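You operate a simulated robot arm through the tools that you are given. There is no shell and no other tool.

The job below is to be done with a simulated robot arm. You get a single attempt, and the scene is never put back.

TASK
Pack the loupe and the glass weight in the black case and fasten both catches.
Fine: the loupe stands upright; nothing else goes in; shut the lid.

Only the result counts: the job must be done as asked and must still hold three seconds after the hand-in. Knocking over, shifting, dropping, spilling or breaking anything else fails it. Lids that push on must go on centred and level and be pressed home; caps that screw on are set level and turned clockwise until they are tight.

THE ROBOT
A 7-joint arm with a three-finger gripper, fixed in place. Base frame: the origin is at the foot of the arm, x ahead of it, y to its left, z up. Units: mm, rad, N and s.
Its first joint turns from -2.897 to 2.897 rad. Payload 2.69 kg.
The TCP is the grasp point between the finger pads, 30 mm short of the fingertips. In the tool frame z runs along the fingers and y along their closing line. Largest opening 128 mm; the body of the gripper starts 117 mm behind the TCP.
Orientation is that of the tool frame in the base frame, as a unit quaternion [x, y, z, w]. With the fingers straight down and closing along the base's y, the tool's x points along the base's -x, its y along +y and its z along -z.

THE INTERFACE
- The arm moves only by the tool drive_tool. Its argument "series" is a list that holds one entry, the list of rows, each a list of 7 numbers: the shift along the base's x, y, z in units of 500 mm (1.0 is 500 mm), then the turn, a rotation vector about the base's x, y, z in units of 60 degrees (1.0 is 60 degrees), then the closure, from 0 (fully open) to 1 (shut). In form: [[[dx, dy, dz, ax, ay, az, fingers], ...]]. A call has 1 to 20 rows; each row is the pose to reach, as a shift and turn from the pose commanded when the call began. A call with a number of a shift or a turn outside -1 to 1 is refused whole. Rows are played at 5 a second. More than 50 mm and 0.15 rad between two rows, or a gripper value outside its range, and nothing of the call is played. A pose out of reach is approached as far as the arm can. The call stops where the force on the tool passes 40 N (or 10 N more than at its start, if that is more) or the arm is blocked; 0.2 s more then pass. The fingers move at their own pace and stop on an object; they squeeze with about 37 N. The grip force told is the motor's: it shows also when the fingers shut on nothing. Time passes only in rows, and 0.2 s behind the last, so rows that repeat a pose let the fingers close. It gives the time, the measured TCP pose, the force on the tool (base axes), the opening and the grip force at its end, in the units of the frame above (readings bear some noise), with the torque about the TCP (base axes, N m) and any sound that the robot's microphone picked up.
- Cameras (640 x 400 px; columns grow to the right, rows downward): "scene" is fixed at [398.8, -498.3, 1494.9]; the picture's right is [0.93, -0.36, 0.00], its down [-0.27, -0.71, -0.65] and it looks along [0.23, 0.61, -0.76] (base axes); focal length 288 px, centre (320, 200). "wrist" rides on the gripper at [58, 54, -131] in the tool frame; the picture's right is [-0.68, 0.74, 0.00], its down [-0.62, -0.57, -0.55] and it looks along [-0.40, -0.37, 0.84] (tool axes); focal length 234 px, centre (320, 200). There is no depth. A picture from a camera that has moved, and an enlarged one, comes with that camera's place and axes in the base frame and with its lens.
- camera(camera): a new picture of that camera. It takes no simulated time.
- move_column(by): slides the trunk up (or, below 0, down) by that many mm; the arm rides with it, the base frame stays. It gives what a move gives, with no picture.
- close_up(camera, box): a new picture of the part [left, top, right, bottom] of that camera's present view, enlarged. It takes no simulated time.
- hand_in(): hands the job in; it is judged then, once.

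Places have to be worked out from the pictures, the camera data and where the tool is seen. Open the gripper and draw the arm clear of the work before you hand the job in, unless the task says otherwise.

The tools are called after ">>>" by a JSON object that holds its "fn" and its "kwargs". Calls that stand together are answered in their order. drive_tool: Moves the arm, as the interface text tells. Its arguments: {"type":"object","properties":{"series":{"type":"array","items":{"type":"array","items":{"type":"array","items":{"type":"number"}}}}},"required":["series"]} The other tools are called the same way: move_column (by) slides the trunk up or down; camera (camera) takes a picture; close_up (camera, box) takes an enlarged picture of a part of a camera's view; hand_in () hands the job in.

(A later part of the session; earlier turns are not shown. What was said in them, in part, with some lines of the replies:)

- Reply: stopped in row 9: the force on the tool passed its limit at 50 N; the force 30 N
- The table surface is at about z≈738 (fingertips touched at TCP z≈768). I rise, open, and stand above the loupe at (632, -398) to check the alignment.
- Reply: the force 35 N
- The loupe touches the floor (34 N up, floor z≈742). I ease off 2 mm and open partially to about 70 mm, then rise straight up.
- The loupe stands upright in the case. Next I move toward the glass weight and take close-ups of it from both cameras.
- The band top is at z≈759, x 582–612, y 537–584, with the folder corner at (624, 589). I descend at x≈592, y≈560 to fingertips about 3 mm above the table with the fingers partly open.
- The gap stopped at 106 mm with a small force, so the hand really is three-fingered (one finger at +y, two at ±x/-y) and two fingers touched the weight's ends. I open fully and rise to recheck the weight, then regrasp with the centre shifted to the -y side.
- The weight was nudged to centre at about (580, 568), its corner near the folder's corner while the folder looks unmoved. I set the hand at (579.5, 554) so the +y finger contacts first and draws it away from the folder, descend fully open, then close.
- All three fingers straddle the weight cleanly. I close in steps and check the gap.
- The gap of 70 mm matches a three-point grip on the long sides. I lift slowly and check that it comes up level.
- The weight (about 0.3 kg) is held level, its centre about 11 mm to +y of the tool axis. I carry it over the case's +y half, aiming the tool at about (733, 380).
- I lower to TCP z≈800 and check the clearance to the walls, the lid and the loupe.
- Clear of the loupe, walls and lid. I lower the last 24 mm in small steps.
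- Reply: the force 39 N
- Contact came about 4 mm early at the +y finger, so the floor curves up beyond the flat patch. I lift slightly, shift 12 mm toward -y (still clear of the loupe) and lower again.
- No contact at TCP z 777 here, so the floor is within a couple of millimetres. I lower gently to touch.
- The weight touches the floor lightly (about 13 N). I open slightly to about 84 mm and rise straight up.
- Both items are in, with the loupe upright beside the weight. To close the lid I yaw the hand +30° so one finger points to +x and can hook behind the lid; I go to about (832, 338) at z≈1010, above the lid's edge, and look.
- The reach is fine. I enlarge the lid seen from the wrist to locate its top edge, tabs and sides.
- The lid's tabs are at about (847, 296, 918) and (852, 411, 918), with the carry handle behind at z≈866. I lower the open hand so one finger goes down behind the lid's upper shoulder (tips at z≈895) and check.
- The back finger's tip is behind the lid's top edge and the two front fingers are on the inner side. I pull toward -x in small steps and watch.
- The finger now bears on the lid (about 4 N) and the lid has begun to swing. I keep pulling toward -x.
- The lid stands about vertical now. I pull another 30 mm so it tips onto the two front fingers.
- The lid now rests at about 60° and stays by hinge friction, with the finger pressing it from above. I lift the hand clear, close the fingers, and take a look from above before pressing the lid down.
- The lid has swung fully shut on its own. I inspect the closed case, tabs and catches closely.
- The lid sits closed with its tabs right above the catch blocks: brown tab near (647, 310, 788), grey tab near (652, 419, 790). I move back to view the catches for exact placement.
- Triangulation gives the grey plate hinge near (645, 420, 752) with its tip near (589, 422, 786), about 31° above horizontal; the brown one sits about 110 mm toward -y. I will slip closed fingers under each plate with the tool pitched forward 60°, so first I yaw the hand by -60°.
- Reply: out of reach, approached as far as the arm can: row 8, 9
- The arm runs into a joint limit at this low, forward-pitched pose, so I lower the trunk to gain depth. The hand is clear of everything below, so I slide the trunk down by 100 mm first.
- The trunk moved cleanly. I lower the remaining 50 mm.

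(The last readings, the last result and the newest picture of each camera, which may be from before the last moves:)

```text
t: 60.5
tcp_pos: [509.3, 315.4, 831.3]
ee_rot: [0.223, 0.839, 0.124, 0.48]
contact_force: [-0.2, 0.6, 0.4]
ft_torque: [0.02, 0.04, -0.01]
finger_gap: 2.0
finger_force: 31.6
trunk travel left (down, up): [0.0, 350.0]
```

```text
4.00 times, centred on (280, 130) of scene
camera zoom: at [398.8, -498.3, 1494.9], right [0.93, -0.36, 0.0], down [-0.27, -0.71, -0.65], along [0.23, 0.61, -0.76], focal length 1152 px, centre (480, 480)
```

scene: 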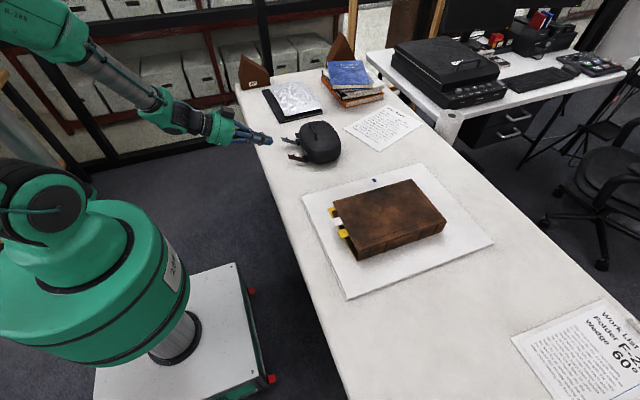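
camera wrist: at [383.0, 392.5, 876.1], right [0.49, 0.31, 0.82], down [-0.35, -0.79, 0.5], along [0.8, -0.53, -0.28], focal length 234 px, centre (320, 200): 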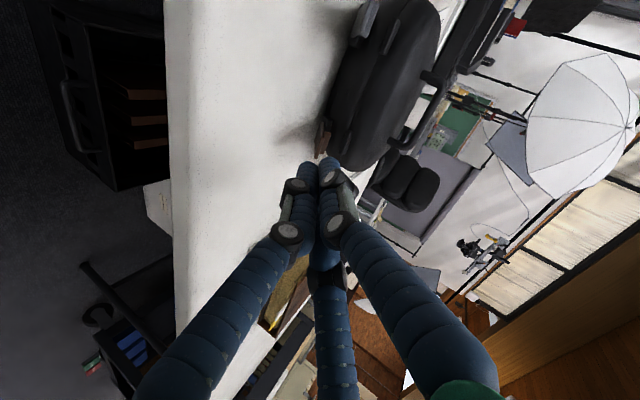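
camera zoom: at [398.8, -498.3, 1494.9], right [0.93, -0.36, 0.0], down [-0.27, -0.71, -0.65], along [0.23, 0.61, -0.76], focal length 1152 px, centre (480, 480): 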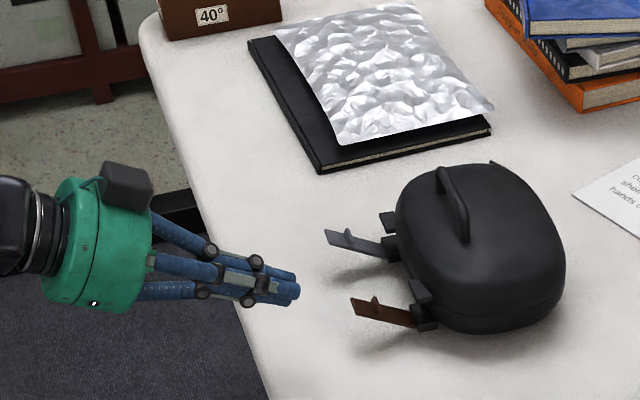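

With the trunk fully down the hand is at z≈831, lined up with the brown catch. I try lowering toward (525, 313, 776), still outside the plate's tip.

>>> {"fn": "drive_tool", "kwargs": {"series": [[[0.008, -0.002, -0.03, 0, 0, 0, 1], [0.016, -0.004, -0.06, 0, 0, 0, 1], [0.024, -0.005, -0.085, 0, 0, 0, 1], [0.032, -0.005, -0.11, 0, 0, 0, 1], [0.032, -0.005, -0.11, 0, 0, 0, 1]]]}}

>>> {"fn": "close_up", "kwargs": {"camera": "scene", "box": [250, 110, 350, 180]}}

>>> {"fn": "close_up", "kwargs": {"camera": "wrist", "box": [260, 60, 420, 210]}}

```text
t: 61.7
tcp_pos: [532.1, 327.9, 805.5]
ee_rot: [0.223, 0.844, 0.111, 0.474]
contact_force: [-0.8, -0.3, -0.5]
ft_torque: [-0.01, 0.0, -0.02]
finger_gap: 2.0
finger_force: 31.1
out of reach, approached as far as the arm can: row 1, 2, 3, 4, 5
trunk travel left (down, up): [0.0, 350.0]
```

```text
5.71 times, centred on (300, 145) of scene
camera zoom: at [398.8, -498.3, 1494.9], right [0.93, -0.36, 0.0], down [-0.27, -0.71, -0.65], along [0.23, 0.61, -0.76], focal length 1646 px, centre (434, 514)
```

zoom: 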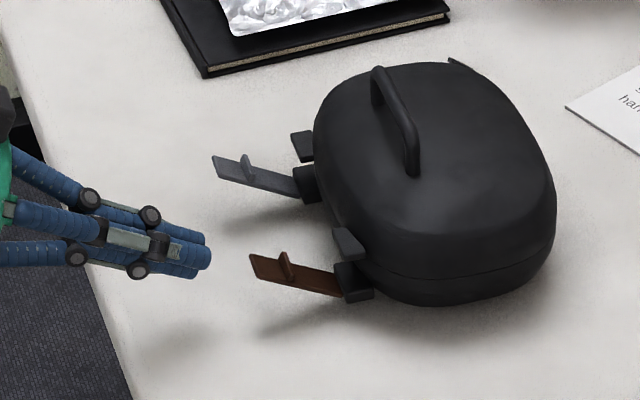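

```text
2.67 times, centred on (340, 135) of wrist
camera zoom: at [406.6, 406.0, 851.1], right [0.51, 0.32, 0.8], down [-0.34, -0.78, 0.53], along [0.79, -0.54, -0.28], focal length 624 px, centre (267, 373)
```

zoom: 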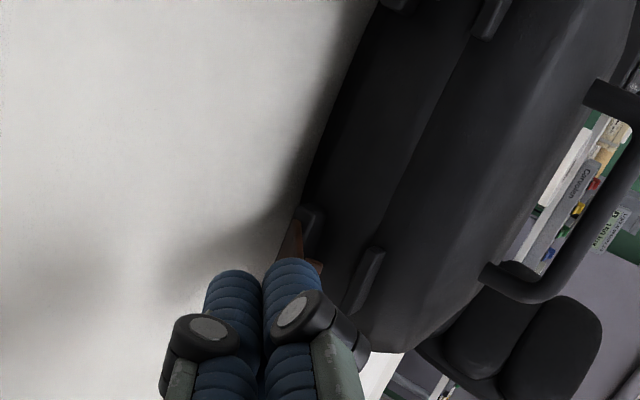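

Even with the trunk down, a 60° pitch is out of reach; a flatter insert is not needed, since about 40° pitch still lets the tips slip 15 mm under the plate. I back up a little and reduce the pitch by 20°.

>>> {"fn": "drive_tool", "kwargs": {"series": [[[-0.01, 0, 0.03, 0, 0.08, 0, 1], [-0.02, 0, 0.06, 0, 0.165, 0, 1], [-0.02, 0, 0.08, 0, 0.25, 0, 1], [-0.02, 0, 0.08, 0, 0.333, 0, 1], [-0.02, 0, 0.08, 0, 0.333, 0, 1]]]}}

```text
t: 62.9
tcp_pos: [520.6, 325.7, 845.4]
ee_rot: [0.241, 0.91, 0.084, 0.327]
contact_force: [-0.6, 0.4, -0.2]
ft_torque: [-0.03, 0.0, -0.01]
finger_gap: 2.0
finger_force: 32.1
trunk travel left (down, up): [0.0, 350.0]
```

The pitch is now about 40° with the pose well tracked. I lower to TCP z≈778 outside the brown plate's tip, aligned at y≈313.

>>> {"fn": "drive_tool", "kwargs": {"series": [[[0.006, -0.008, -0.04, 0, 0, 0, 1], [0.012, -0.016, -0.08, 0, 0, 0, 1], [0.018, -0.025, -0.115, 0, 0, 0, 1], [0.018, -0.025, -0.134, 0, 0, 0, 1], [0.018, -0.025, -0.134, 0, 0, 0, 1]]]}}

>>> {"fn": "close_up", "kwargs": {"camera": "scene", "box": [260, 120, 340, 180]}}

>>> {"fn": "camera", "kwargs": {"camera": "wrist"}}

```text
t: 64.1
tcp_pos: [531.4, 311.8, 778.0]
ee_rot: [0.242, 0.91, 0.083, 0.327]
contact_force: [0.5, 0.0, -0.3]
ft_torque: [-0.02, 0.01, 0.03]
finger_gap: 2.1
finger_force: 31.8
trunk travel left (down, up): [0.0, 350.0]
```

```text
6.67 times, centred on (300, 150) of scene
camera zoom: at [398.8, -498.3, 1494.9], right [0.93, -0.36, 0.0], down [-0.27, -0.71, -0.65], along [0.23, 0.61, -0.76], focal length 1920 px, centre (453, 533)
```

zoom: 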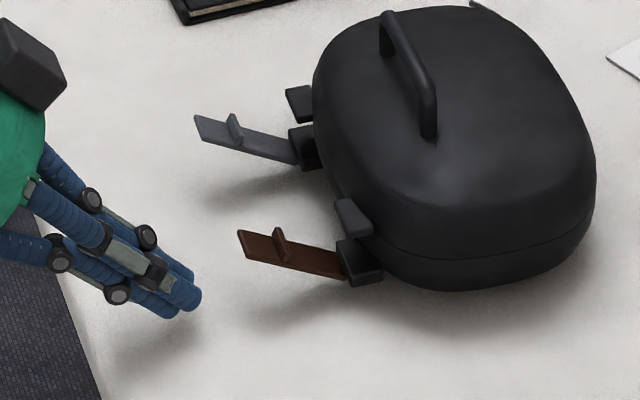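

```text
taken
camera wrist: at [428.3, 389.8, 862.7], right [0.74, 0.31, 0.6], down [-0.15, -0.79, 0.59], along [0.66, -0.53, -0.54], focal length 234 px, centre (320, 200)
```

wrist: 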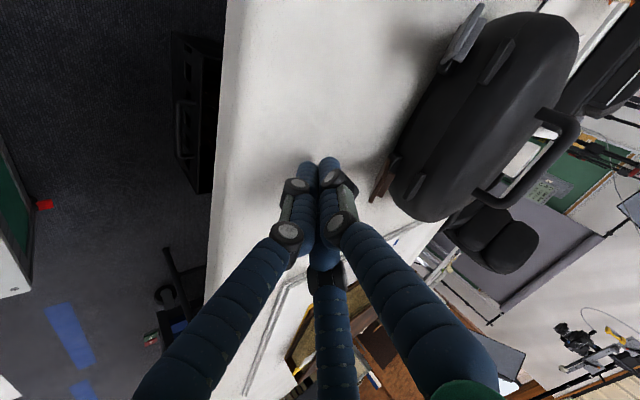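

The tips are where predicted and aligned with the brown plate. I slide forward so the tips go about 12 mm under the plate's end, then lift to pick it up.

>>> {"fn": "drive_tool", "kwargs": {"series": [[[0.02, 0.001, 0, 0, 0, 0, 1], [0.045, 0.002, 0, 0, 0, 0, 1], [0.067, 0.002, 0, 0, 0, 0, 1], [0.069, 0.002, 0.01, 0, 0, 0, 1], [0.072, 0.002, 0.02, 0, 0, 0, 1], [0.081, 0.002, 0.036, 0, 0, 0, 1]]]}}

>>> {"fn": "close_up", "kwargs": {"camera": "scene", "box": [270, 115, 340, 170]}}

>>> {"fn": "close_up", "kwargs": {"camera": "wrist", "box": [260, 60, 420, 210]}}

```text
t: 65.5
tcp_pos: [571.0, 314.0, 796.9]
ee_rot: [0.243, 0.91, 0.082, 0.327]
contact_force: [0.8, -0.5, -0.9]
ft_torque: [0.0, -0.02, 0.0]
finger_gap: 2.1
finger_force: 31.2
trunk travel left (down, up): [0.0, 350.0]
```

```text
7.27 times, centred on (305, 142) of scene
camera zoom: at [398.8, -498.3, 1494.9], right [0.93, -0.36, 0.0], down [-0.27, -0.71, -0.65], along [0.23, 0.61, -0.76], focal length 2094 px, centre (429, 618)
```

zoom: 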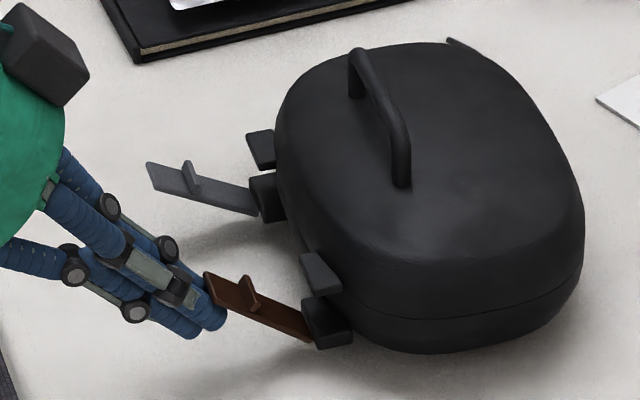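

```text
2.67 times, centred on (340, 135) of wrist
camera zoom: at [468.7, 390.9, 879.7], right [0.74, 0.31, 0.6], down [-0.15, -0.79, 0.59], along [0.66, -0.53, -0.54], focal length 624 px, centre (267, 373)
```

zoom: 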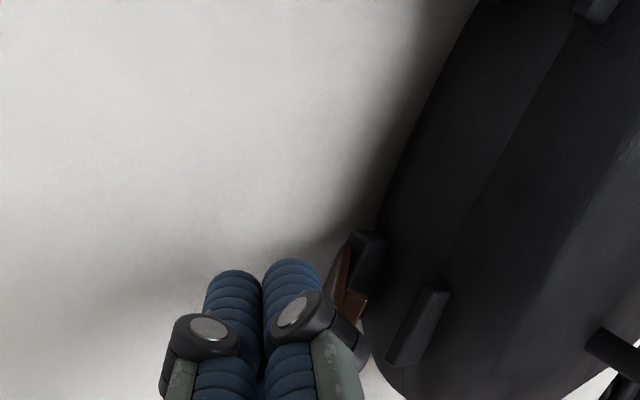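

The brown plate has been lifted from about 36° to about 45°, as planned. I continue along its arc, up and forward.

>>> {"fn": "drive_tool", "kwargs": {"series": [[[0.01, 0, 0.008, 0, 0, 0, 1], [0.02, 0, 0.015, 0, 0, 0, 1], [0.031, -0.001, 0.02, 0, 0, 0, 1], [0.042, -0.001, 0.025, 0, 0, 0, 1], [0.05, -0.001, 0.028, 0, 0, 0, 1]]]}}

>>> {"fn": "close_up", "kwargs": {"camera": "scene", "box": [270, 115, 340, 170]}}

>>> {"fn": "close_up", "kwargs": {"camera": "wrist", "box": [260, 60, 420, 210]}}

```text
t: 66.7
tcp_pos: [596.0, 313.5, 810.7]
ee_rot: [0.242, 0.909, 0.083, 0.328]
contact_force: [-0.2, -0.3, -0.2]
ft_torque: [0.01, -0.01, 0.02]
finger_gap: 2.1
finger_force: 30.5
trunk travel left (down, up): [0.0, 350.0]
```

```text
7.27 times, centred on (305, 142) of scene
camera zoom: at [398.8, -498.3, 1494.9], right [0.93, -0.36, 0.0], down [-0.27, -0.71, -0.65], along [0.23, 0.61, -0.76], focal length 2094 px, centre (429, 618)
```

zoom: 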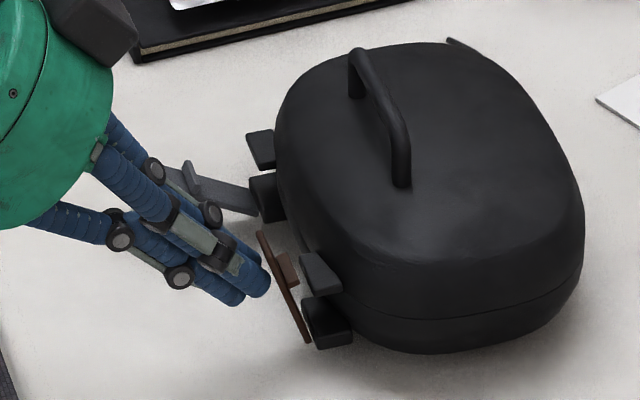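

```text
2.67 times, centred on (340, 135) of wrist
camera zoom: at [493.1, 390.6, 894.8], right [0.74, 0.31, 0.6], down [-0.16, -0.79, 0.59], along [0.66, -0.53, -0.54], focal length 624 px, centre (267, 373)
```

zoom: 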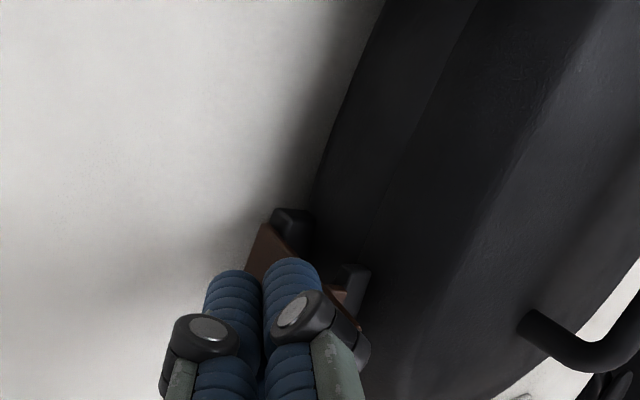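

The brown plate is nearly upright, its rib just over the lid tab. I push forward in 3 mm steps until it seats.

>>> {"fn": "drive_tool", "kwargs": {"series": [[[0.006, 0, 0, 0, 0, 0, 1], [0.012, 0, 0, 0, 0, 0, 1], [0.018, 0, 0, 0, 0, 0, 1], [0.024, 0, 0, 0, 0, 0, 1], [0.03, 0, 0, 0, 0, 0, 1], [0.036, 0, 0, 0, 0, 0, 1], [0.042, 0, 0, 0, 0, 0, 1]]]}}

>>> {"fn": "close_up", "kwargs": {"camera": "scene", "box": [270, 115, 340, 170]}}

```text
t: 68.3
tcp_pos: [617.7, 311.7, 810.9]
ee_rot: [0.243, 0.91, 0.082, 0.327]
contact_force: [-2.6, -0.1, -1.2]
ft_torque: [-0.03, 0.04, -0.05]
finger_gap: 2.1
finger_force: 31.5
trunk travel left (down, up): [0.0, 350.0]
```

```text
7.27 times, centred on (305, 142) of scene
camera zoom: at [398.8, -498.3, 1494.9], right [0.93, -0.36, 0.0], down [-0.27, -0.71, -0.65], along [0.23, 0.61, -0.76], focal length 2094 px, centre (429, 618)
```

zoom: 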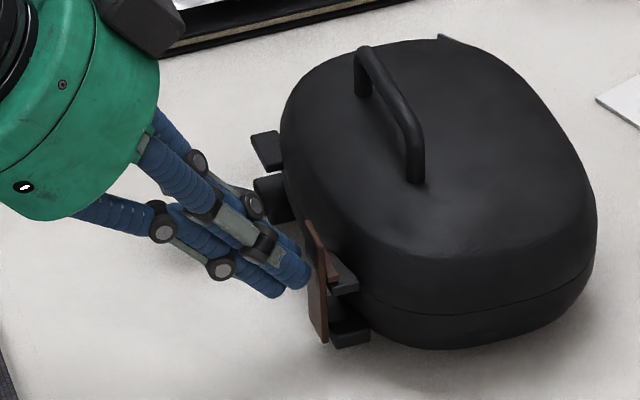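

The plate is upright against the tab, but the whole light case seems to have slid a few millimetres toward +x. I check the L-shaped rod and the case before pushing any further.

>>> {"fn": "close_up", "kwargs": {"camera": "scene", "box": [284, 120, 348, 170]}}

>>> {"fn": "close_up", "kwargs": {"camera": "scene", "box": [310, 110, 350, 135]}}

>>> {"fn": "camera", "kwargs": {"camera": "wrist"}}

```text
8.00 times, centred on (316, 145) of scene
camera zoom: at [398.8, -498.3, 1494.9], right [0.93, -0.36, 0.0], down [-0.27, -0.71, -0.65], along [0.23, 0.61, -0.76], focal length 2304 px, centre (352, 640)
```

zoom: 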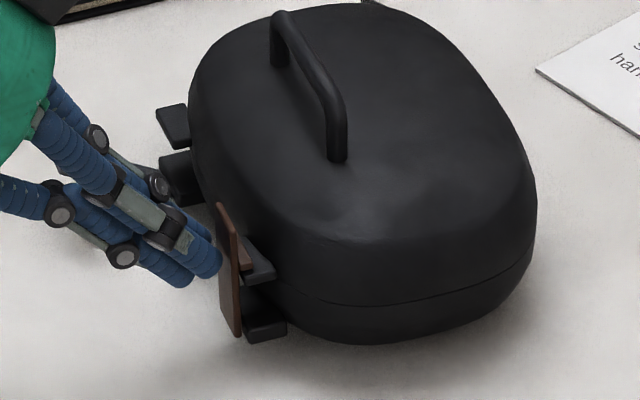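

```text
16.00 times, centred on (330, 122) of scene
camera zoom: at [398.8, -498.3, 1494.9], right [0.93, -0.36, 0.0], down [-0.27, -0.71, -0.65], along [0.23, 0.61, -0.76], focal length 4608 px, centre (160, 1440)
```

zoom: 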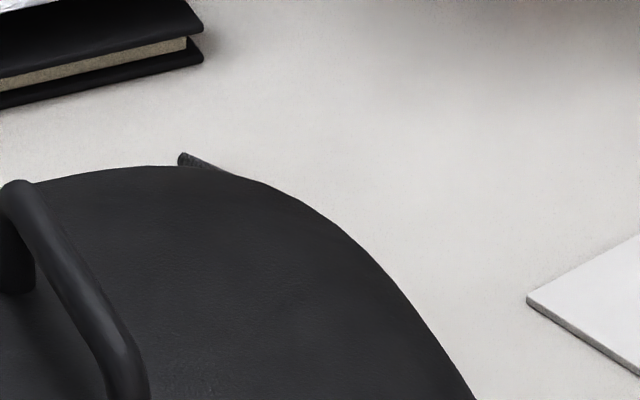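

```text
taken
camera wrist: at [514.4, 389.4, 894.8], right [0.74, 0.31, 0.6], down [-0.15, -0.79, 0.59], along [0.66, -0.53, -0.54], focal length 234 px, centre (320, 200)
```

wrist: 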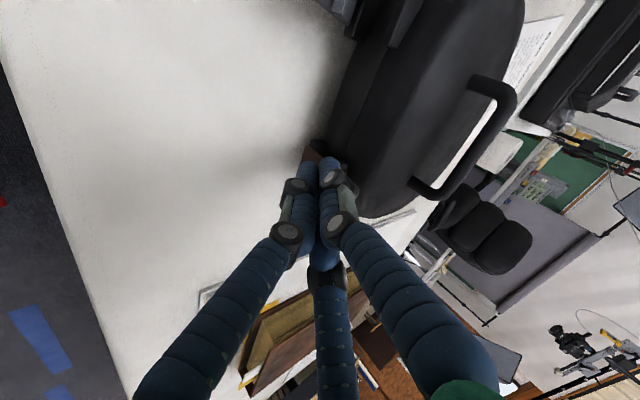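

The rod moves rigidly with the case (it kept its place relative to the case throughout), so it belongs to it. The brown plate is upright with its rib over the tab; I back off 25 mm to see whether it stays.

>>> {"fn": "drive_tool", "kwargs": {"series": [[[-0.01, 0, 0, 0, 0, 0, 1], [-0.025, 0, 0, 0, 0, 0, 1], [-0.05, 0, 0, 0, 0, 0, 1], [-0.05, 0, 0, 0, 0, 0, 1]]]}}

>>> {"fn": "close_up", "kwargs": {"camera": "scene", "box": [270, 115, 340, 170]}}

>>> {"fn": "close_up", "kwargs": {"camera": "wrist", "box": [280, 80, 400, 200]}}

```text
t: 69.3
tcp_pos: [591.9, 313.0, 810.5]
ee_rot: [0.243, 0.909, 0.083, 0.327]
contact_force: [-0.3, 0.2, 0.5]
ft_torque: [0.0, 0.0, 0.02]
finger_gap: 2.0
finger_force: 31.3
trunk travel left (down, up): [0.0, 350.0]
```

```text
7.27 times, centred on (305, 142) of scene
camera zoom: at [398.8, -498.3, 1494.9], right [0.93, -0.36, 0.0], down [-0.27, -0.71, -0.65], along [0.23, 0.61, -0.76], focal length 2094 px, centre (429, 618)
```

zoom: 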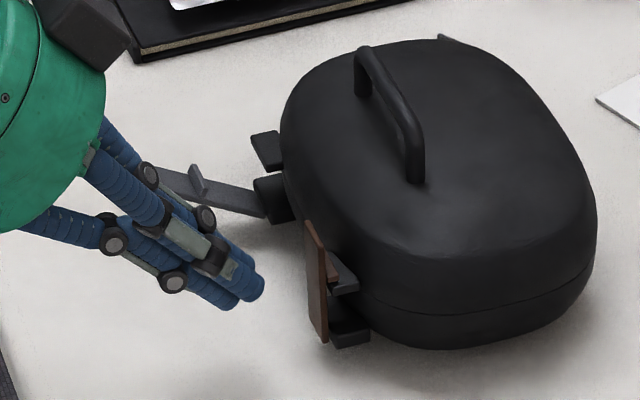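

```text
3.33 times, centred on (340, 140) of wrist
camera zoom: at [489.2, 389.1, 894.4], right [0.74, 0.31, 0.6], down [-0.15, -0.79, 0.59], along [0.66, -0.53, -0.54], focal length 781 px, centre (253, 400)
```

zoom: 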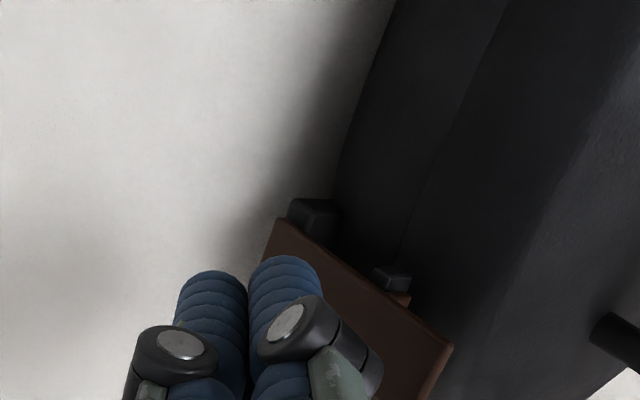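

The brown plate stays upright. I zoom in on its engagement with the tab.

>>> {"fn": "close_up", "kwargs": {"camera": "scene", "box": [298, 140, 322, 164]}}

>>> {"fn": "close_up", "kwargs": {"camera": "wrist", "box": [330, 130, 390, 190]}}

```text
16.00 times, centred on (310, 152) of scene
camera zoom: at [398.8, -498.3, 1494.9], right [0.93, -0.36, 0.0], down [-0.27, -0.71, -0.65], along [0.23, 0.61, -0.76], focal length 4608 px, centre (480, 968)
```

zoom: 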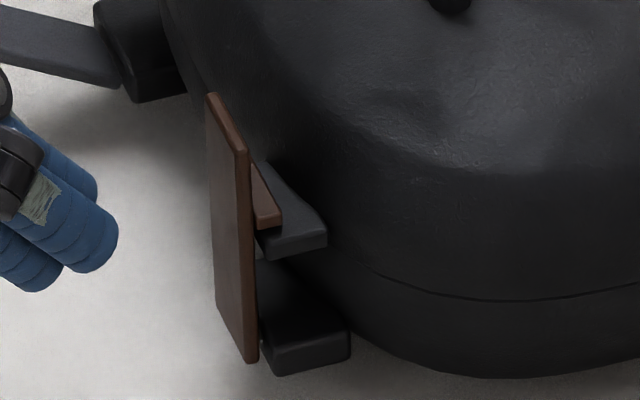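

```text
6.67 times, centred on (360, 160) of wrist
camera zoom: at [489.2, 389.1, 894.4], right [0.74, 0.31, 0.6], down [-0.15, -0.79, 0.59], along [0.66, -0.53, -0.54], focal length 1561 px, centre (53, 467)
```

zoom: 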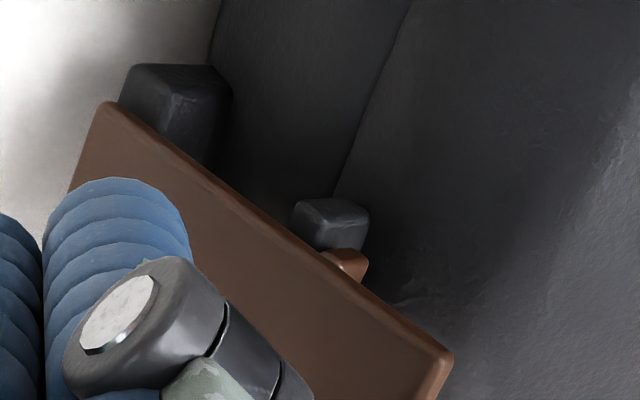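

The brown catch is hooked: rib on top of the tab, plate flush. I retreat and move over in front of the grey catch to look at its present place.

>>> {"fn": "drive_tool", "kwargs": {"series": [[[-0.06, 0, 0.01, 0, 0, 0, 1], [-0.12, 0.02, 0.03, 0, 0, 0, 1], [-0.13, 0.09, 0.06, 0, 0, 0, 1], [-0.13, 0.17, 0.07, 0, 0, 0, 1], [-0.13, 0.22, 0.07, 0, 0, 0, 1], [-0.13, 0.22, 0.07, 0, 0, 0, 1]]]}}

>>> {"fn": "camera", "kwargs": {"camera": "wrist"}}

>>> {"fn": "close_up", "kwargs": {"camera": "scene", "box": [270, 115, 340, 170]}}

>>> {"fn": "close_up", "kwargs": {"camera": "wrist", "box": [330, 90, 450, 200]}}

```text
t: 70.7
tcp_pos: [529.3, 424.6, 847.5]
ee_rot: [0.243, 0.91, 0.083, 0.327]
contact_force: [-0.1, 0.3, 0.2]
ft_torque: [0.03, 0.0, 0.0]
finger_gap: 2.2
finger_force: 31.3
trunk travel left (down, up): [0.0, 350.0]
```

```text
taken
camera wrist: at [425.6, 502.5, 930.7], right [0.74, 0.31, 0.6], down [-0.15, -0.79, 0.59], along [0.66, -0.53, -0.54], focal length 234 px, centre (320, 200)
```

wrist: 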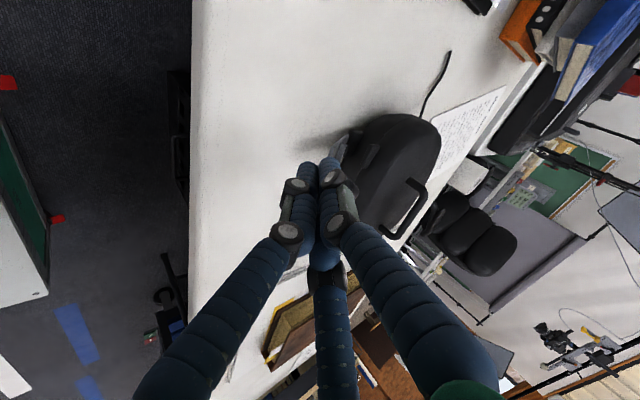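

```text
7.27 times, centred on (305, 142) of scene
camera zoom: at [398.8, -498.3, 1494.9], right [0.93, -0.36, 0.0], down [-0.27, -0.71, -0.65], along [0.23, 0.61, -0.76], focal length 2094 px, centre (429, 618)
```

zoom: 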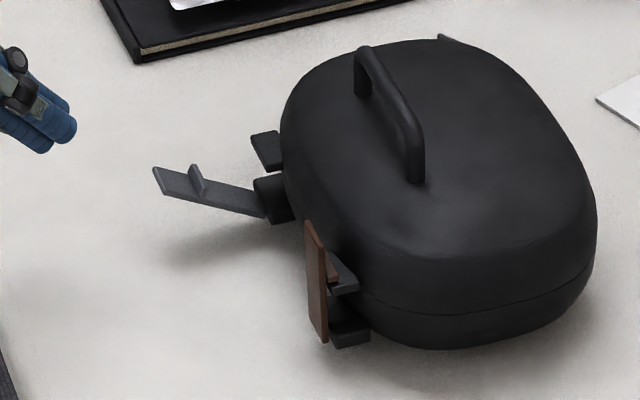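

```text
3.64 times, centred on (390, 145) of wrist
camera zoom: at [425.6, 502.5, 930.7], right [0.74, 0.31, 0.6], down [-0.15, -0.79, 0.59], along [0.66, -0.53, -0.54], focal length 852 px, centre (66, 400)
```

zoom: 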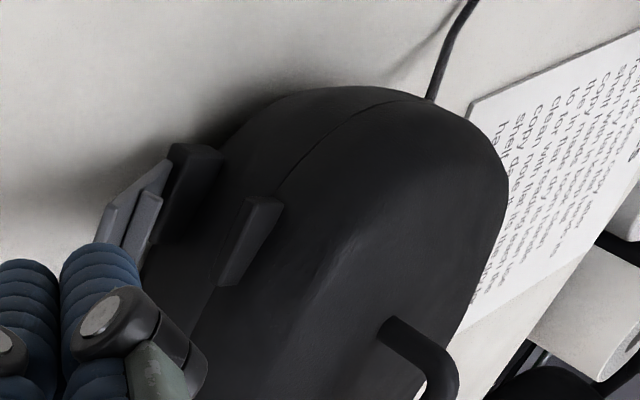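

The grey plate now has its tip near (591, 417, 786) and hinge near (650, 415, 752). I lower the hand in front of it, then slide under by about 12 mm and begin to lift.

>>> {"fn": "drive_tool", "kwargs": {"series": [[[0.004, -0.006, -0.05, 0, 0, 0, 1], [0.008, -0.012, -0.1, 0, 0, 0, 1], [0.0114, -0.0172, -0.138, 0, 0, 0, 1], [0.03, -0.0172, -0.139, 0, 0, 0, 1], [0.06, -0.0172, -0.139, 0, 0, 0, 1], [0.087, -0.0172, -0.139, 0, 0, 0, 1], [0.09, -0.0172, -0.125, 0, 0, 0, 1], [0.1, -0.0172, -0.11, 0, 0, 0, 1], [0.11, -0.0172, -0.1, 0, 0, 0, 1]]]}}

>>> {"fn": "close_up", "kwargs": {"camera": "scene", "box": [270, 115, 340, 170]}}

>>> {"fn": "close_up", "kwargs": {"camera": "wrist", "box": [280, 80, 400, 200]}}

```text
t: 72.7
tcp_pos: [583.7, 413.1, 795.3]
ee_rot: [0.242, 0.91, 0.082, 0.328]
contact_force: [0.6, 0.4, 0.5]
ft_torque: [-0.01, 0.01, 0.02]
finger_gap: 2.2
finger_force: 31.4
trunk travel left (down, up): [0.0, 350.0]
```

```text
7.27 times, centred on (305, 142) of scene
camera zoom: at [398.8, -498.3, 1494.9], right [0.93, -0.36, 0.0], down [-0.27, -0.71, -0.65], along [0.23, 0.61, -0.76], focal length 2094 px, centre (429, 618)
```

zoom: 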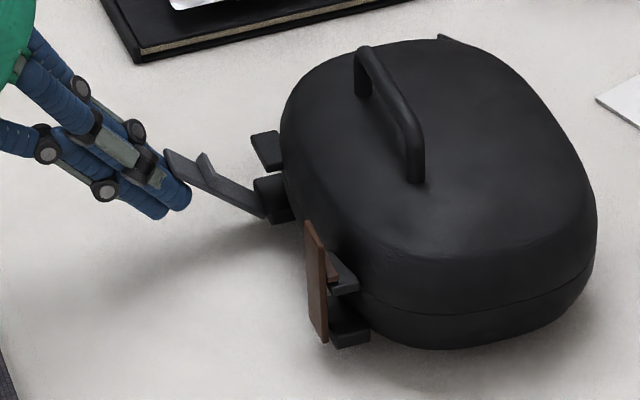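

```text
3.33 times, centred on (340, 140) of wrist
camera zoom: at [480.2, 491.2, 879.8], right [0.74, 0.31, 0.6], down [-0.15, -0.79, 0.59], along [0.66, -0.53, -0.54], focal length 781 px, centre (253, 400)
```

zoom: 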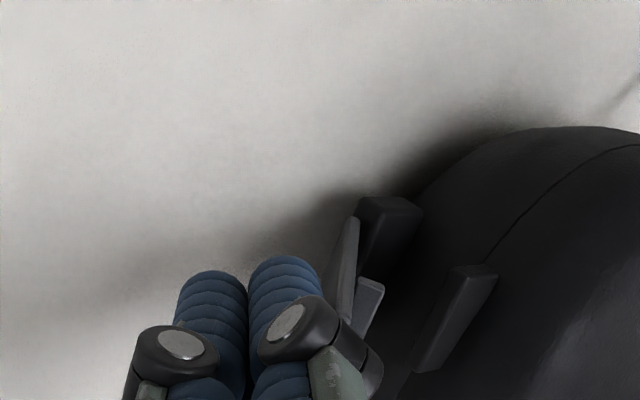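

The grey plate is on its way up (about 50°). I continue along the arc to bring it nearly upright.

>>> {"fn": "drive_tool", "kwargs": {"series": [[[0.01, 0, 0.008, 0, 0, 0, 1], [0.022, 0, 0.016, 0, 0, 0, 1], [0.034, 0, 0.022, 0, 0, 0, 1], [0.046, 0, 0.027, 0, 0, 0, 1], [0.056, 0, 0.03, 0, 0, 0, 1]]]}}

>>> {"fn": "close_up", "kwargs": {"camera": "scene", "box": [270, 115, 340, 170]}}

```text
t: 73.9
tcp_pos: [609.8, 414.8, 809.3]
ee_rot: [0.242, 0.91, 0.083, 0.327]
contact_force: [0.2, -0.4, 1.3]
ft_torque: [-0.01, 0.0, 0.01]
finger_gap: 2.5
finger_force: 31.5
trunk travel left (down, up): [0.0, 350.0]
```

```text
7.27 times, centred on (305, 142) of scene
camera zoom: at [398.8, -498.3, 1494.9], right [0.93, -0.36, 0.0], down [-0.27, -0.71, -0.65], along [0.23, 0.61, -0.76], focal length 2094 px, centre (429, 618)
```

zoom: 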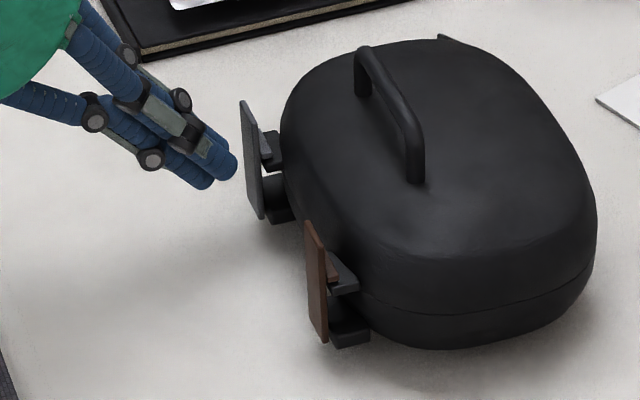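

The grey plate is nearly upright too, at almost the same angle as the brown one. I push forward gently in 2 mm steps.

>>> {"fn": "drive_tool", "kwargs": {"series": [[[0.004, 0, 0, 0, 0, 0, 1], [0.008, 0, 0, 0, 0, 0, 1], [0.012, 0, 0, 0, 0, 0, 1], [0.016, 0, 0, 0, 0, 0, 1]]]}}

>>> {"fn": "close_up", "kwargs": {"camera": "scene", "box": [270, 115, 340, 170]}}

>>> {"fn": "close_up", "kwargs": {"camera": "scene", "box": [288, 122, 318, 152]}}

```text
t: 74.9
tcp_pos: [617.8, 413.9, 808.7]
ee_rot: [0.242, 0.91, 0.082, 0.327]
contact_force: [-1.4, -0.4, 0.0]
ft_torque: [0.05, 0.01, -0.01]
finger_gap: 2.1
finger_force: 31.5
trunk travel left (down, up): [0.0, 350.0]
```

```text
7.27 times, centred on (305, 142) of scene
camera zoom: at [398.8, -498.3, 1494.9], right [0.93, -0.36, 0.0], down [-0.27, -0.71, -0.65], along [0.23, 0.61, -0.76], focal length 2094 px, centre (429, 618)
```

zoom: 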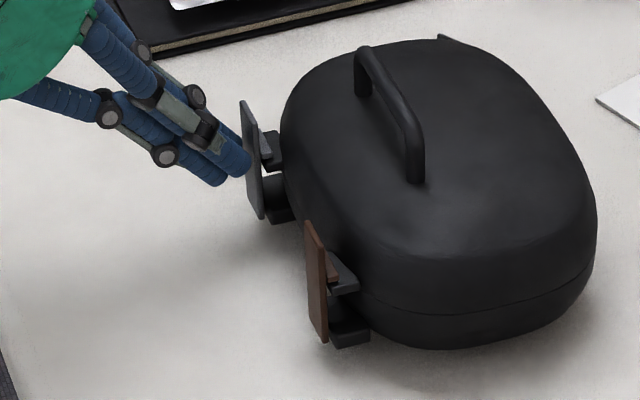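

```text
13.33 times, centred on (303, 137) of scene
camera zoom: at [398.8, -498.3, 1494.9], right [0.93, -0.36, 0.0], down [-0.27, -0.71, -0.65], along [0.23, 0.61, -0.76], focal length 3840 px, centre (547, 1040)
```

zoom: 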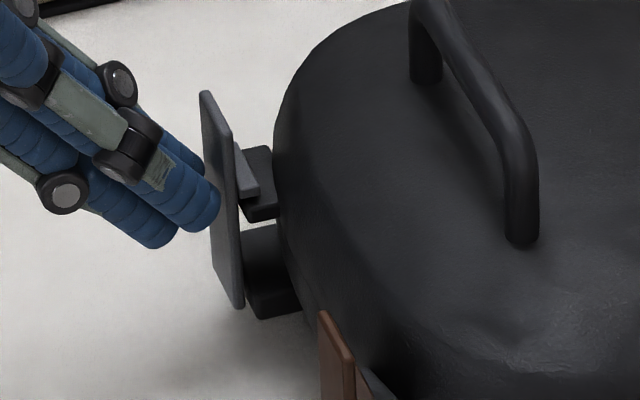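

The grey plate has snapped upright by itself with its rib over the tab, and the fingertips now just touch it. I press 4 mm more to be sure it is home.

>>> {"fn": "drive_tool", "kwargs": {"series": [[[0.003, 0, 0, 0, 0, 0, 1], [0.006, 0, 0, 0, 0, 0, 1], [0.009, 0, 0, 0, 0, 0, 1]]]}}

>>> {"fn": "close_up", "kwargs": {"camera": "scene", "box": [288, 122, 318, 152]}}

```text
t: 75.7
tcp_pos: [621.3, 414.3, 808.0]
ee_rot: [0.243, 0.91, 0.082, 0.327]
contact_force: [-2.1, 1.0, 0.6]
ft_torque: [0.0, -0.05, -0.02]
finger_gap: 1.9
finger_force: 31.5
trunk travel left (down, up): [0.0, 350.0]
```

```text
13.33 times, centred on (303, 137) of scene
camera zoom: at [398.8, -498.3, 1494.9], right [0.93, -0.36, 0.0], down [-0.27, -0.71, -0.65], along [0.23, 0.61, -0.76], focal length 3840 px, centre (547, 1040)
```

zoom: 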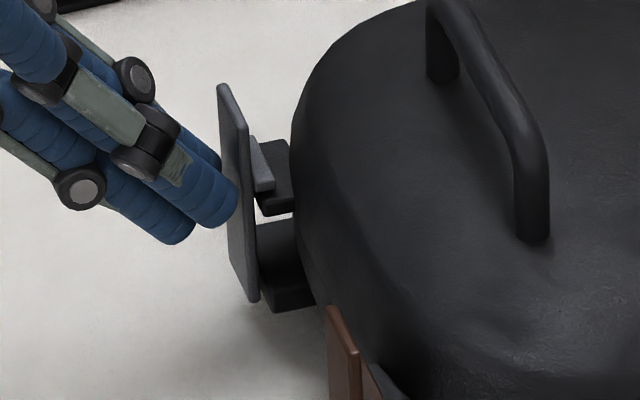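

The case began to slide under about 2 N, so I stop pushing; the plate is flush with tab and block. I retreat, rise and bring the tool back to vertical to inspect from above.

>>> {"fn": "drive_tool", "kwargs": {"series": [[[-0.03, 0, 0, 0, 0, 0, 1], [-0.09, 0, 0.02, 0, 0, 0, 1], [-0.13, -0.02, 0.08, 0, 0, 0, 1], [-0.13, -0.04, 0.16, 0, 0.1, 0, 1], [-0.13, -0.06, 0.24, 0, 0.22, 0, 1], [-0.13, -0.08, 0.32, 0, 0.34, 0, 1], [-0.13, -0.09, 0.38, 0, 0.45, 0, 1], [-0.13, -0.09, 0.4, 0, 0.56, 0, 1], [-0.13, -0.09, 0.4, 0, 0.66, 0, 1], [-0.13, -0.09, 0.4, 0, 0.66, 0, 0.5]]]}}

>>> {"fn": "camera", "kwargs": {"camera": "wrist"}}

>>> {"fn": "close_up", "kwargs": {"camera": "scene", "box": [280, 110, 350, 165]}}

```text
t: 77.9
tcp_pos: [557.5, 368.5, 1010.8]
ee_rot: [0.255, 0.967, -0.003, -0.001]
contact_force: [-0.3, 0.2, 0.0]
ft_torque: [-0.02, -0.01, -0.01]
finger_gap: 64.4
finger_force: 0.0
trunk travel left (down, up): [0.0, 350.0]
```

```text
taken
camera wrist: at [532.2, 445.2, 1140.2], right [0.95, 0.31, -0.01], down [0.26, -0.79, 0.55], along [0.16, -0.53, -0.83], focal length 234 px, centre (320, 200)
```

wrist: 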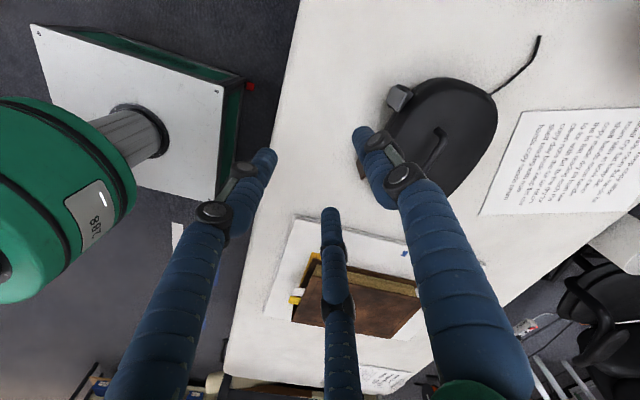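

```text
7.27 times, centred on (315, 138) of scene
camera zoom: at [398.8, -498.3, 1494.9], right [0.93, -0.36, 0.0], down [-0.27, -0.71, -0.65], along [0.23, 0.61, -0.76], focal length 2094 px, centre (356, 654)
```

zoom: 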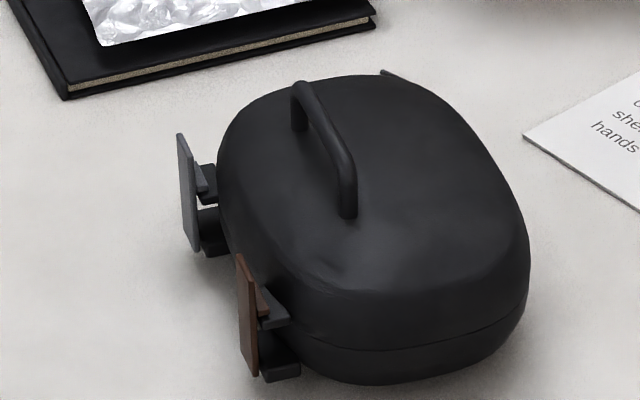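

Both catches stay up. I zoom in on the rod where it meets the case, and on both catches from above.

>>> {"fn": "close_up", "kwargs": {"camera": "wrist", "box": [470, 20, 560, 110]}}

>>> {"fn": "close_up", "kwargs": {"camera": "wrist", "box": [370, 60, 510, 160]}}

>>> {"fn": "close_up", "kwargs": {"camera": "scene", "box": [294, 124, 324, 164]}}

```text
4.44 times, centred on (515, 65) of wrist
camera zoom: at [532.2, 445.2, 1140.2], right [0.95, 0.31, -0.01], down [0.26, -0.79, 0.55], along [0.16, -0.53, -0.83], focal length 1041 px, centre (-547, 800)
```

zoom: 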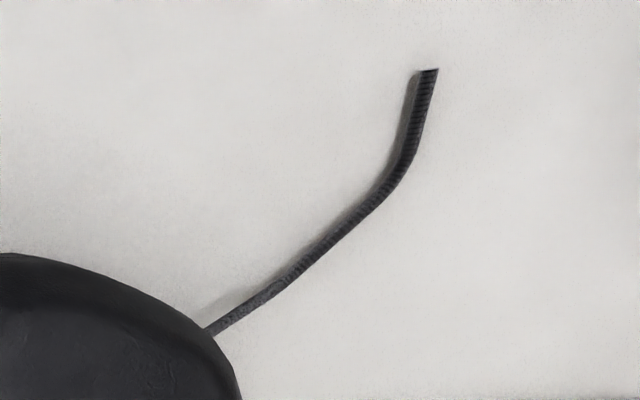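

```text
4.00 times, centred on (440, 110) of wrist
camera zoom: at [532.2, 445.2, 1140.2], right [0.95, 0.31, -0.01], down [0.26, -0.79, 0.55], along [0.16, -0.53, -0.83], focal length 937 px, centre (-160, 560)
```

zoom: 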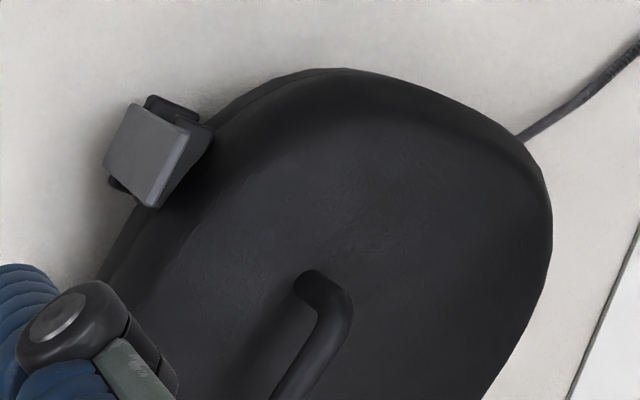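

```text
10.00 times, centred on (309, 144) of scene
camera zoom: at [398.8, -498.3, 1494.9], right [0.93, -0.36, 0.0], down [-0.27, -0.71, -0.65], along [0.23, 0.61, -0.76], focal length 2880 px, centre (430, 760)
```

zoom: 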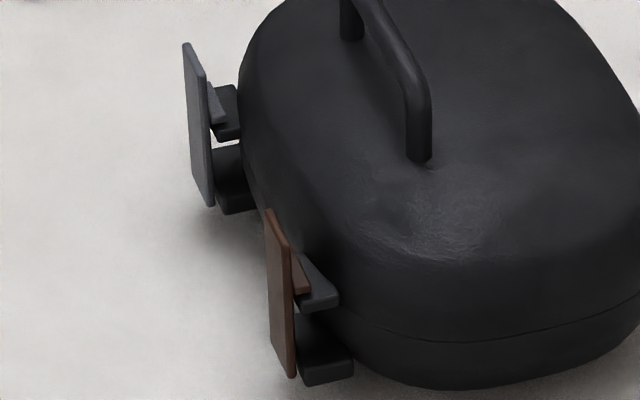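

The rod is a segmented cord fixed to the case. I check each catch at the highest zoom for any gap between plate, tab and block.

>>> {"fn": "close_up", "kwargs": {"camera": "scene", "box": [302, 142, 318, 164]}}

>>> {"fn": "close_up", "kwargs": {"camera": "scene", "box": [294, 126, 310, 148]}}

>>> {"fn": "close_up", "kwargs": {"camera": "wrist", "box": [380, 75, 430, 115]}}

```text
16.00 times, centred on (310, 153) of scene
camera zoom: at [398.8, -498.3, 1494.9], right [0.93, -0.36, 0.0], down [-0.27, -0.71, -0.65], along [0.23, 0.61, -0.76], focal length 4608 px, centre (480, 952)
```

zoom: 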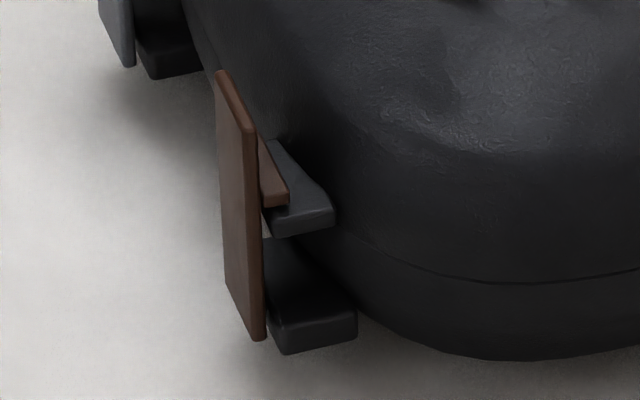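

```text
16.00 times, centred on (302, 137) of scene
camera zoom: at [398.8, -498.3, 1494.9], right [0.93, -0.36, 0.0], down [-0.27, -0.71, -0.65], along [0.23, 0.61, -0.76], focal length 4608 px, centre (608, 1208)
```

zoom: 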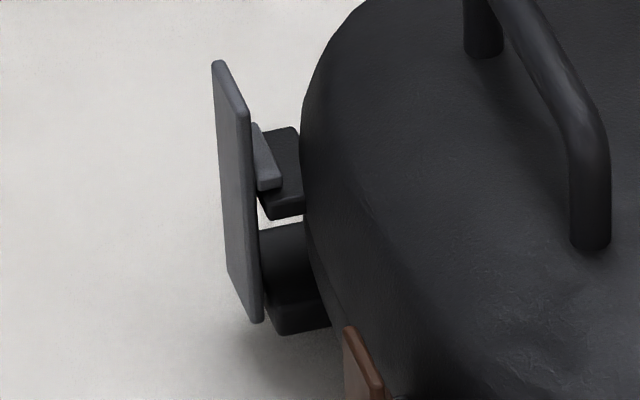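

```text
10.00 times, centred on (405, 95) of wrist
camera zoom: at [532.2, 445.2, 1140.2], right [0.95, 0.31, -0.01], down [0.26, -0.79, 0.55], along [0.16, -0.53, -0.83], focal length 2342 px, centre (-530, 1250)
```

zoom: 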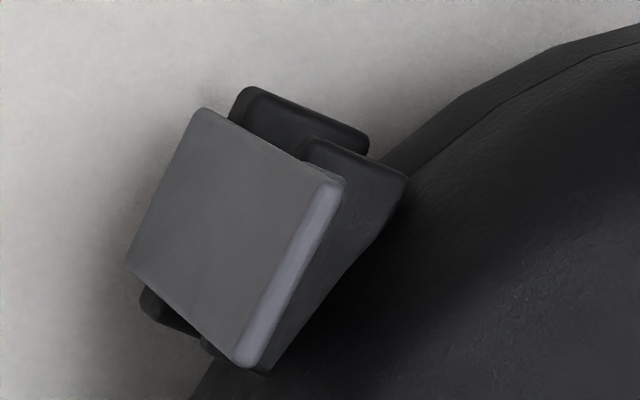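

Both catches look fully hooked and identical. I now compare the folder's place with my earlier picture using the same enlargement.

>>> {"fn": "close_up", "kwargs": {"camera": "scene", "box": [260, 105, 324, 145]}}

>>> {"fn": "close_up", "kwargs": {"camera": "scene", "box": [240, 60, 400, 180]}}

```text
10.00 times, centred on (292, 125) of scene
camera zoom: at [398.8, -498.3, 1494.9], right [0.93, -0.36, 0.0], down [-0.27, -0.71, -0.65], along [0.23, 0.61, -0.76], focal length 2880 px, centre (600, 950)
```

zoom: 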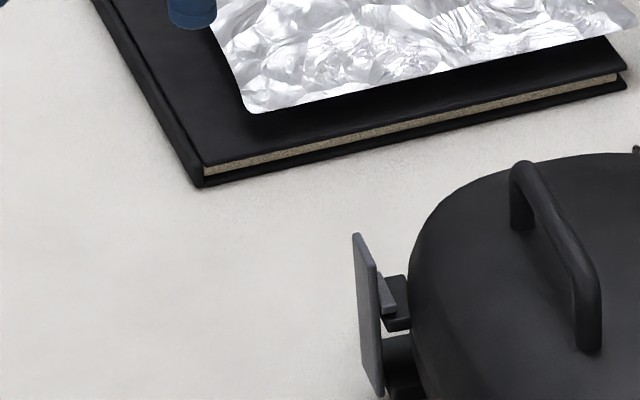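

```text
3.33 times, centred on (320, 120) of scene
camera zoom: at [398.8, -498.3, 1494.9], right [0.93, -0.36, 0.0], down [-0.27, -0.71, -0.65], along [0.23, 0.61, -0.76], focal length 960 px, centre (320, 467)
```

zoom: 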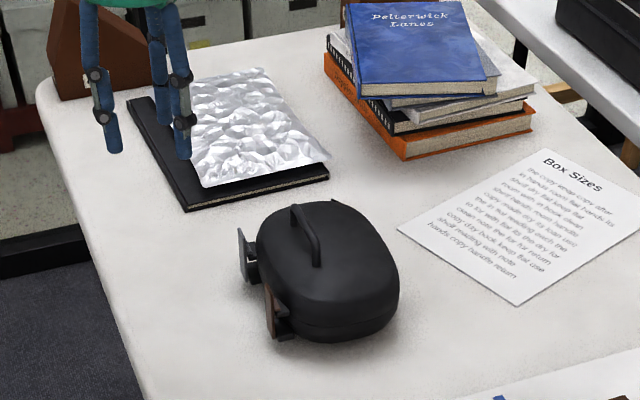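

Compared with my earlier picture, the folder was nudged roughly 4 mm toward -x (with about 3 mm in +y) when the weight was first touched, while all else is unmoved. I'll carefully push its spine back a few millimetres at mid-length, so I first move over to about (570, 735) at a safe height.

>>> {"fn": "drive_tool", "kwargs": {"series": [[[0.0, 0.08, 0, 0, 0, 0, 1], [0.0, 0.16, -0.02, 0, 0, 0, 1], [0.005, 0.24, -0.04, 0, 0, 0, 1], [0.01, 0.32, -0.07, 0, 0, 0, 1], [0.015, 0.4, -0.1, 0, 0, 0, 1], [0.02, 0.48, -0.13, 0, 0, 0, 1], [0.025, 0.56, -0.16, 0, 0, 0, 1], [0.025, 0.64, -0.19, 0, 0, 0, 1], [0.025, 0.71, -0.22, 0, 0, 0, 1], [0.025, 0.733, -0.22, 0, 0, 0, 1], [0.025, 0.733, -0.22, 0, 0, 0, 1]]]}}

>>> {"fn": "camera", "kwargs": {"camera": "wrist"}}

>>> {"fn": "close_up", "kwargs": {"camera": "scene", "box": [220, 40, 340, 130]}}

```text
t: 80.3
tcp_pos: [572.9, 734.8, 900.1]
ee_rot: [0.256, 0.967, -0.003, 0.0]
contact_force: [0.3, 0.3, 0.1]
ft_torque: [0.01, -0.04, 0.03]
finger_gap: 2.1
finger_force: 31.1
trunk travel left (down, up): [0.0, 350.0]
```

```text
taken
camera wrist: at [546.8, 812.8, 1030.3], right [0.95, 0.31, 0.0], down [0.26, -0.79, 0.55], along [0.17, -0.53, -0.83], focal length 234 px, centre (320, 200)
```

wrist: 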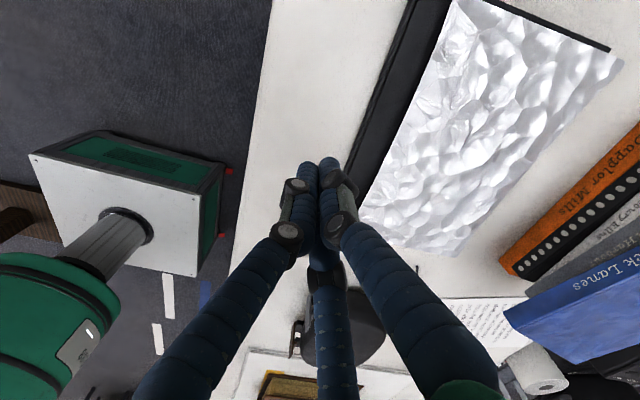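

```text
4.44 times, centred on (280, 85) of scene
camera zoom: at [398.8, -498.3, 1494.9], right [0.93, -0.36, 0.0], down [-0.27, -0.71, -0.65], along [0.23, 0.61, -0.76], focal length 1280 px, centre (498, 711)
```

zoom: 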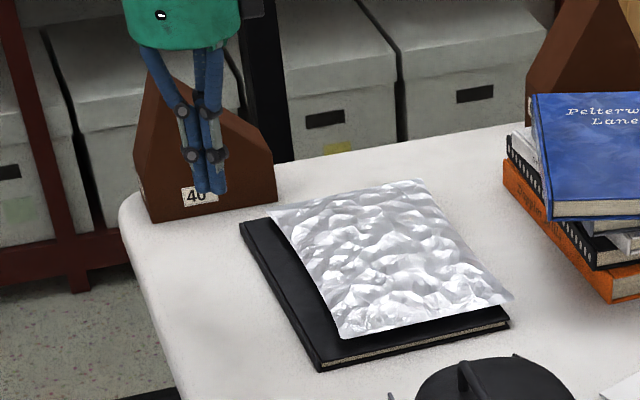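

On closer comparison only the folder's near corner moved (the far corner is unchanged), so its centre shifted just about 2–3 mm, and I leave it alone rather than disturb it more. I rise, bring the arm back clear of the work and open the gripper.

>>> {"fn": "drive_tool", "kwargs": {"series": [[[-0.01, 0, 0.08, 0, 0, 0, 1], [-0.02, -0.04, 0.16, 0, 0, 0, 1], [-0.04, -0.11, 0.22, 0, 0, 0, 1], [-0.07, -0.19, 0.24, 0, 0, 0, 0.5], [-0.1, -0.27, 0.24, 0, 0, 0, 0], [-0.13, -0.35, 0.24, 0, 0, 0, 0], [-0.17, -0.43, 0.24, 0, 0, 0, 0], [-0.2, -0.51, 0.24, 0, 0, 0, 0], [-0.22, -0.59, 0.24, 0, 0, 0, 0], [-0.23, -0.67, 0.24, 0, 0, 0, 0], [-0.23, -0.75, 0.24, 0, 0, 0, 0], [-0.23, -0.75, 0.24, 0, 0, 0, 0]]]}}

>>> {"fn": "camera", "kwargs": {"camera": "scene"}}

>>> {"fn": "close_up", "kwargs": {"camera": "scene", "box": [240, 60, 400, 180]}}

>>> {"fn": "close_up", "kwargs": {"camera": "scene", "box": [294, 124, 324, 164]}}

>>> {"fn": "camera", "kwargs": {"camera": "wrist"}}

```text
t: 82.9
tcp_pos: [457.3, 358.6, 1022.2]
ee_rot: [0.256, 0.967, -0.004, -0.001]
contact_force: [-0.4, -1.2, 0.0]
ft_torque: [0.03, -0.03, -0.02]
finger_gap: 127.9
finger_force: 0.0
trunk travel left (down, up): [0.0, 350.0]
```

```text
taken
```

scene: 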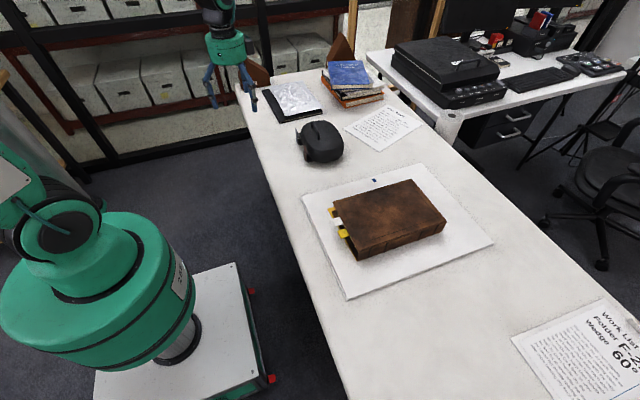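

```text
3.33 times, centred on (320, 120) of scene
camera zoom: at [398.8, -498.3, 1494.9], right [0.93, -0.36, 0.0], down [-0.27, -0.71, -0.65], along [0.23, 0.61, -0.76], focal length 960 px, centre (320, 467)
```

zoom: 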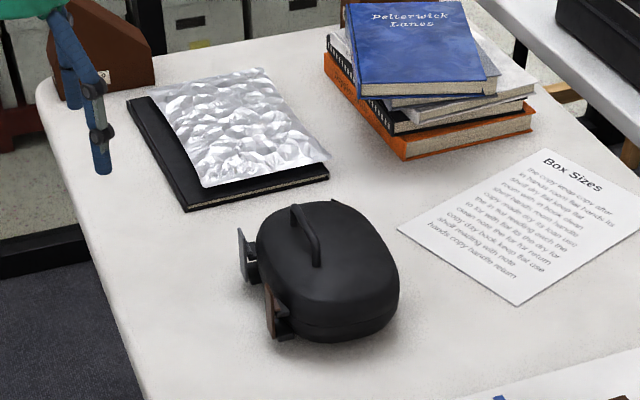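

```text
10.00 times, centred on (309, 144) of scene
camera zoom: at [398.8, -498.3, 1494.9], right [0.93, -0.36, 0.0], down [-0.27, -0.71, -0.65], along [0.23, 0.61, -0.76], focal length 2880 px, centre (430, 760)
```

zoom: 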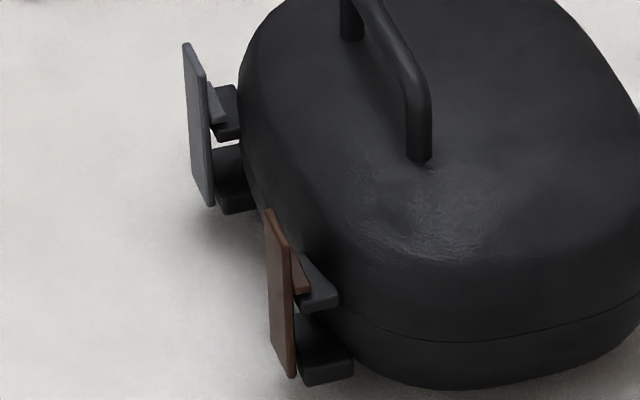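

```text
taken
camera wrist: at [432.1, 435.0, 1150.8], right [0.95, 0.31, 0.0], down [0.26, -0.79, 0.55], along [0.17, -0.53, -0.83], focal length 234 px, centre (320, 200)
```

wrist: 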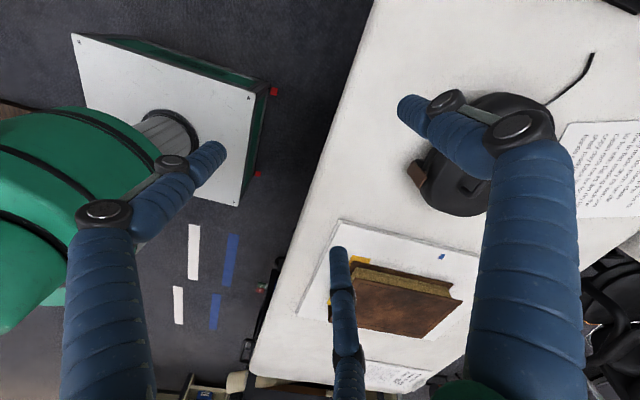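

The lid is shut and both catches have stayed hooked over their tabs for several seconds. The loupe and the weight are inside, the gripper is open and the arm is clear, so I hand the job in.

>>> {"fn": "hand_in", "kwargs": {}}

```text
The job is handed in.
```

I packed the loupe and the glass weight in the black case, shut the lid and closed both catches. The job is handed in, but I have no verdict on it.

- **Contents:** The loupe was standing upright beside the weight when I last saw inside. The lid then dropped shut on its own from about 60°, and the case slid a little while I closed the catches. I couldn't check the loupe again after that.
- **Catches:** Both plates are upright with their ribs hooked over the lid tabs, and they had not moved several seconds later. I heard no click. I couldn't press them harder because the case slides at about 2–3 N.
- **Case:** It slid several millimetres and turned a few degrees while I packed and closed it.
- **Folder:** My first try at the weight nudged the black folder beside it. Its near corner moved about 5 mm and its centre about 2–3 mm. I left it there, since pushing it back could have moved it more. If any shift of other items counts as a failure, this is the weak point.

The gripper is open and the arm is clear. The trunk is still 150 mm below where it started.
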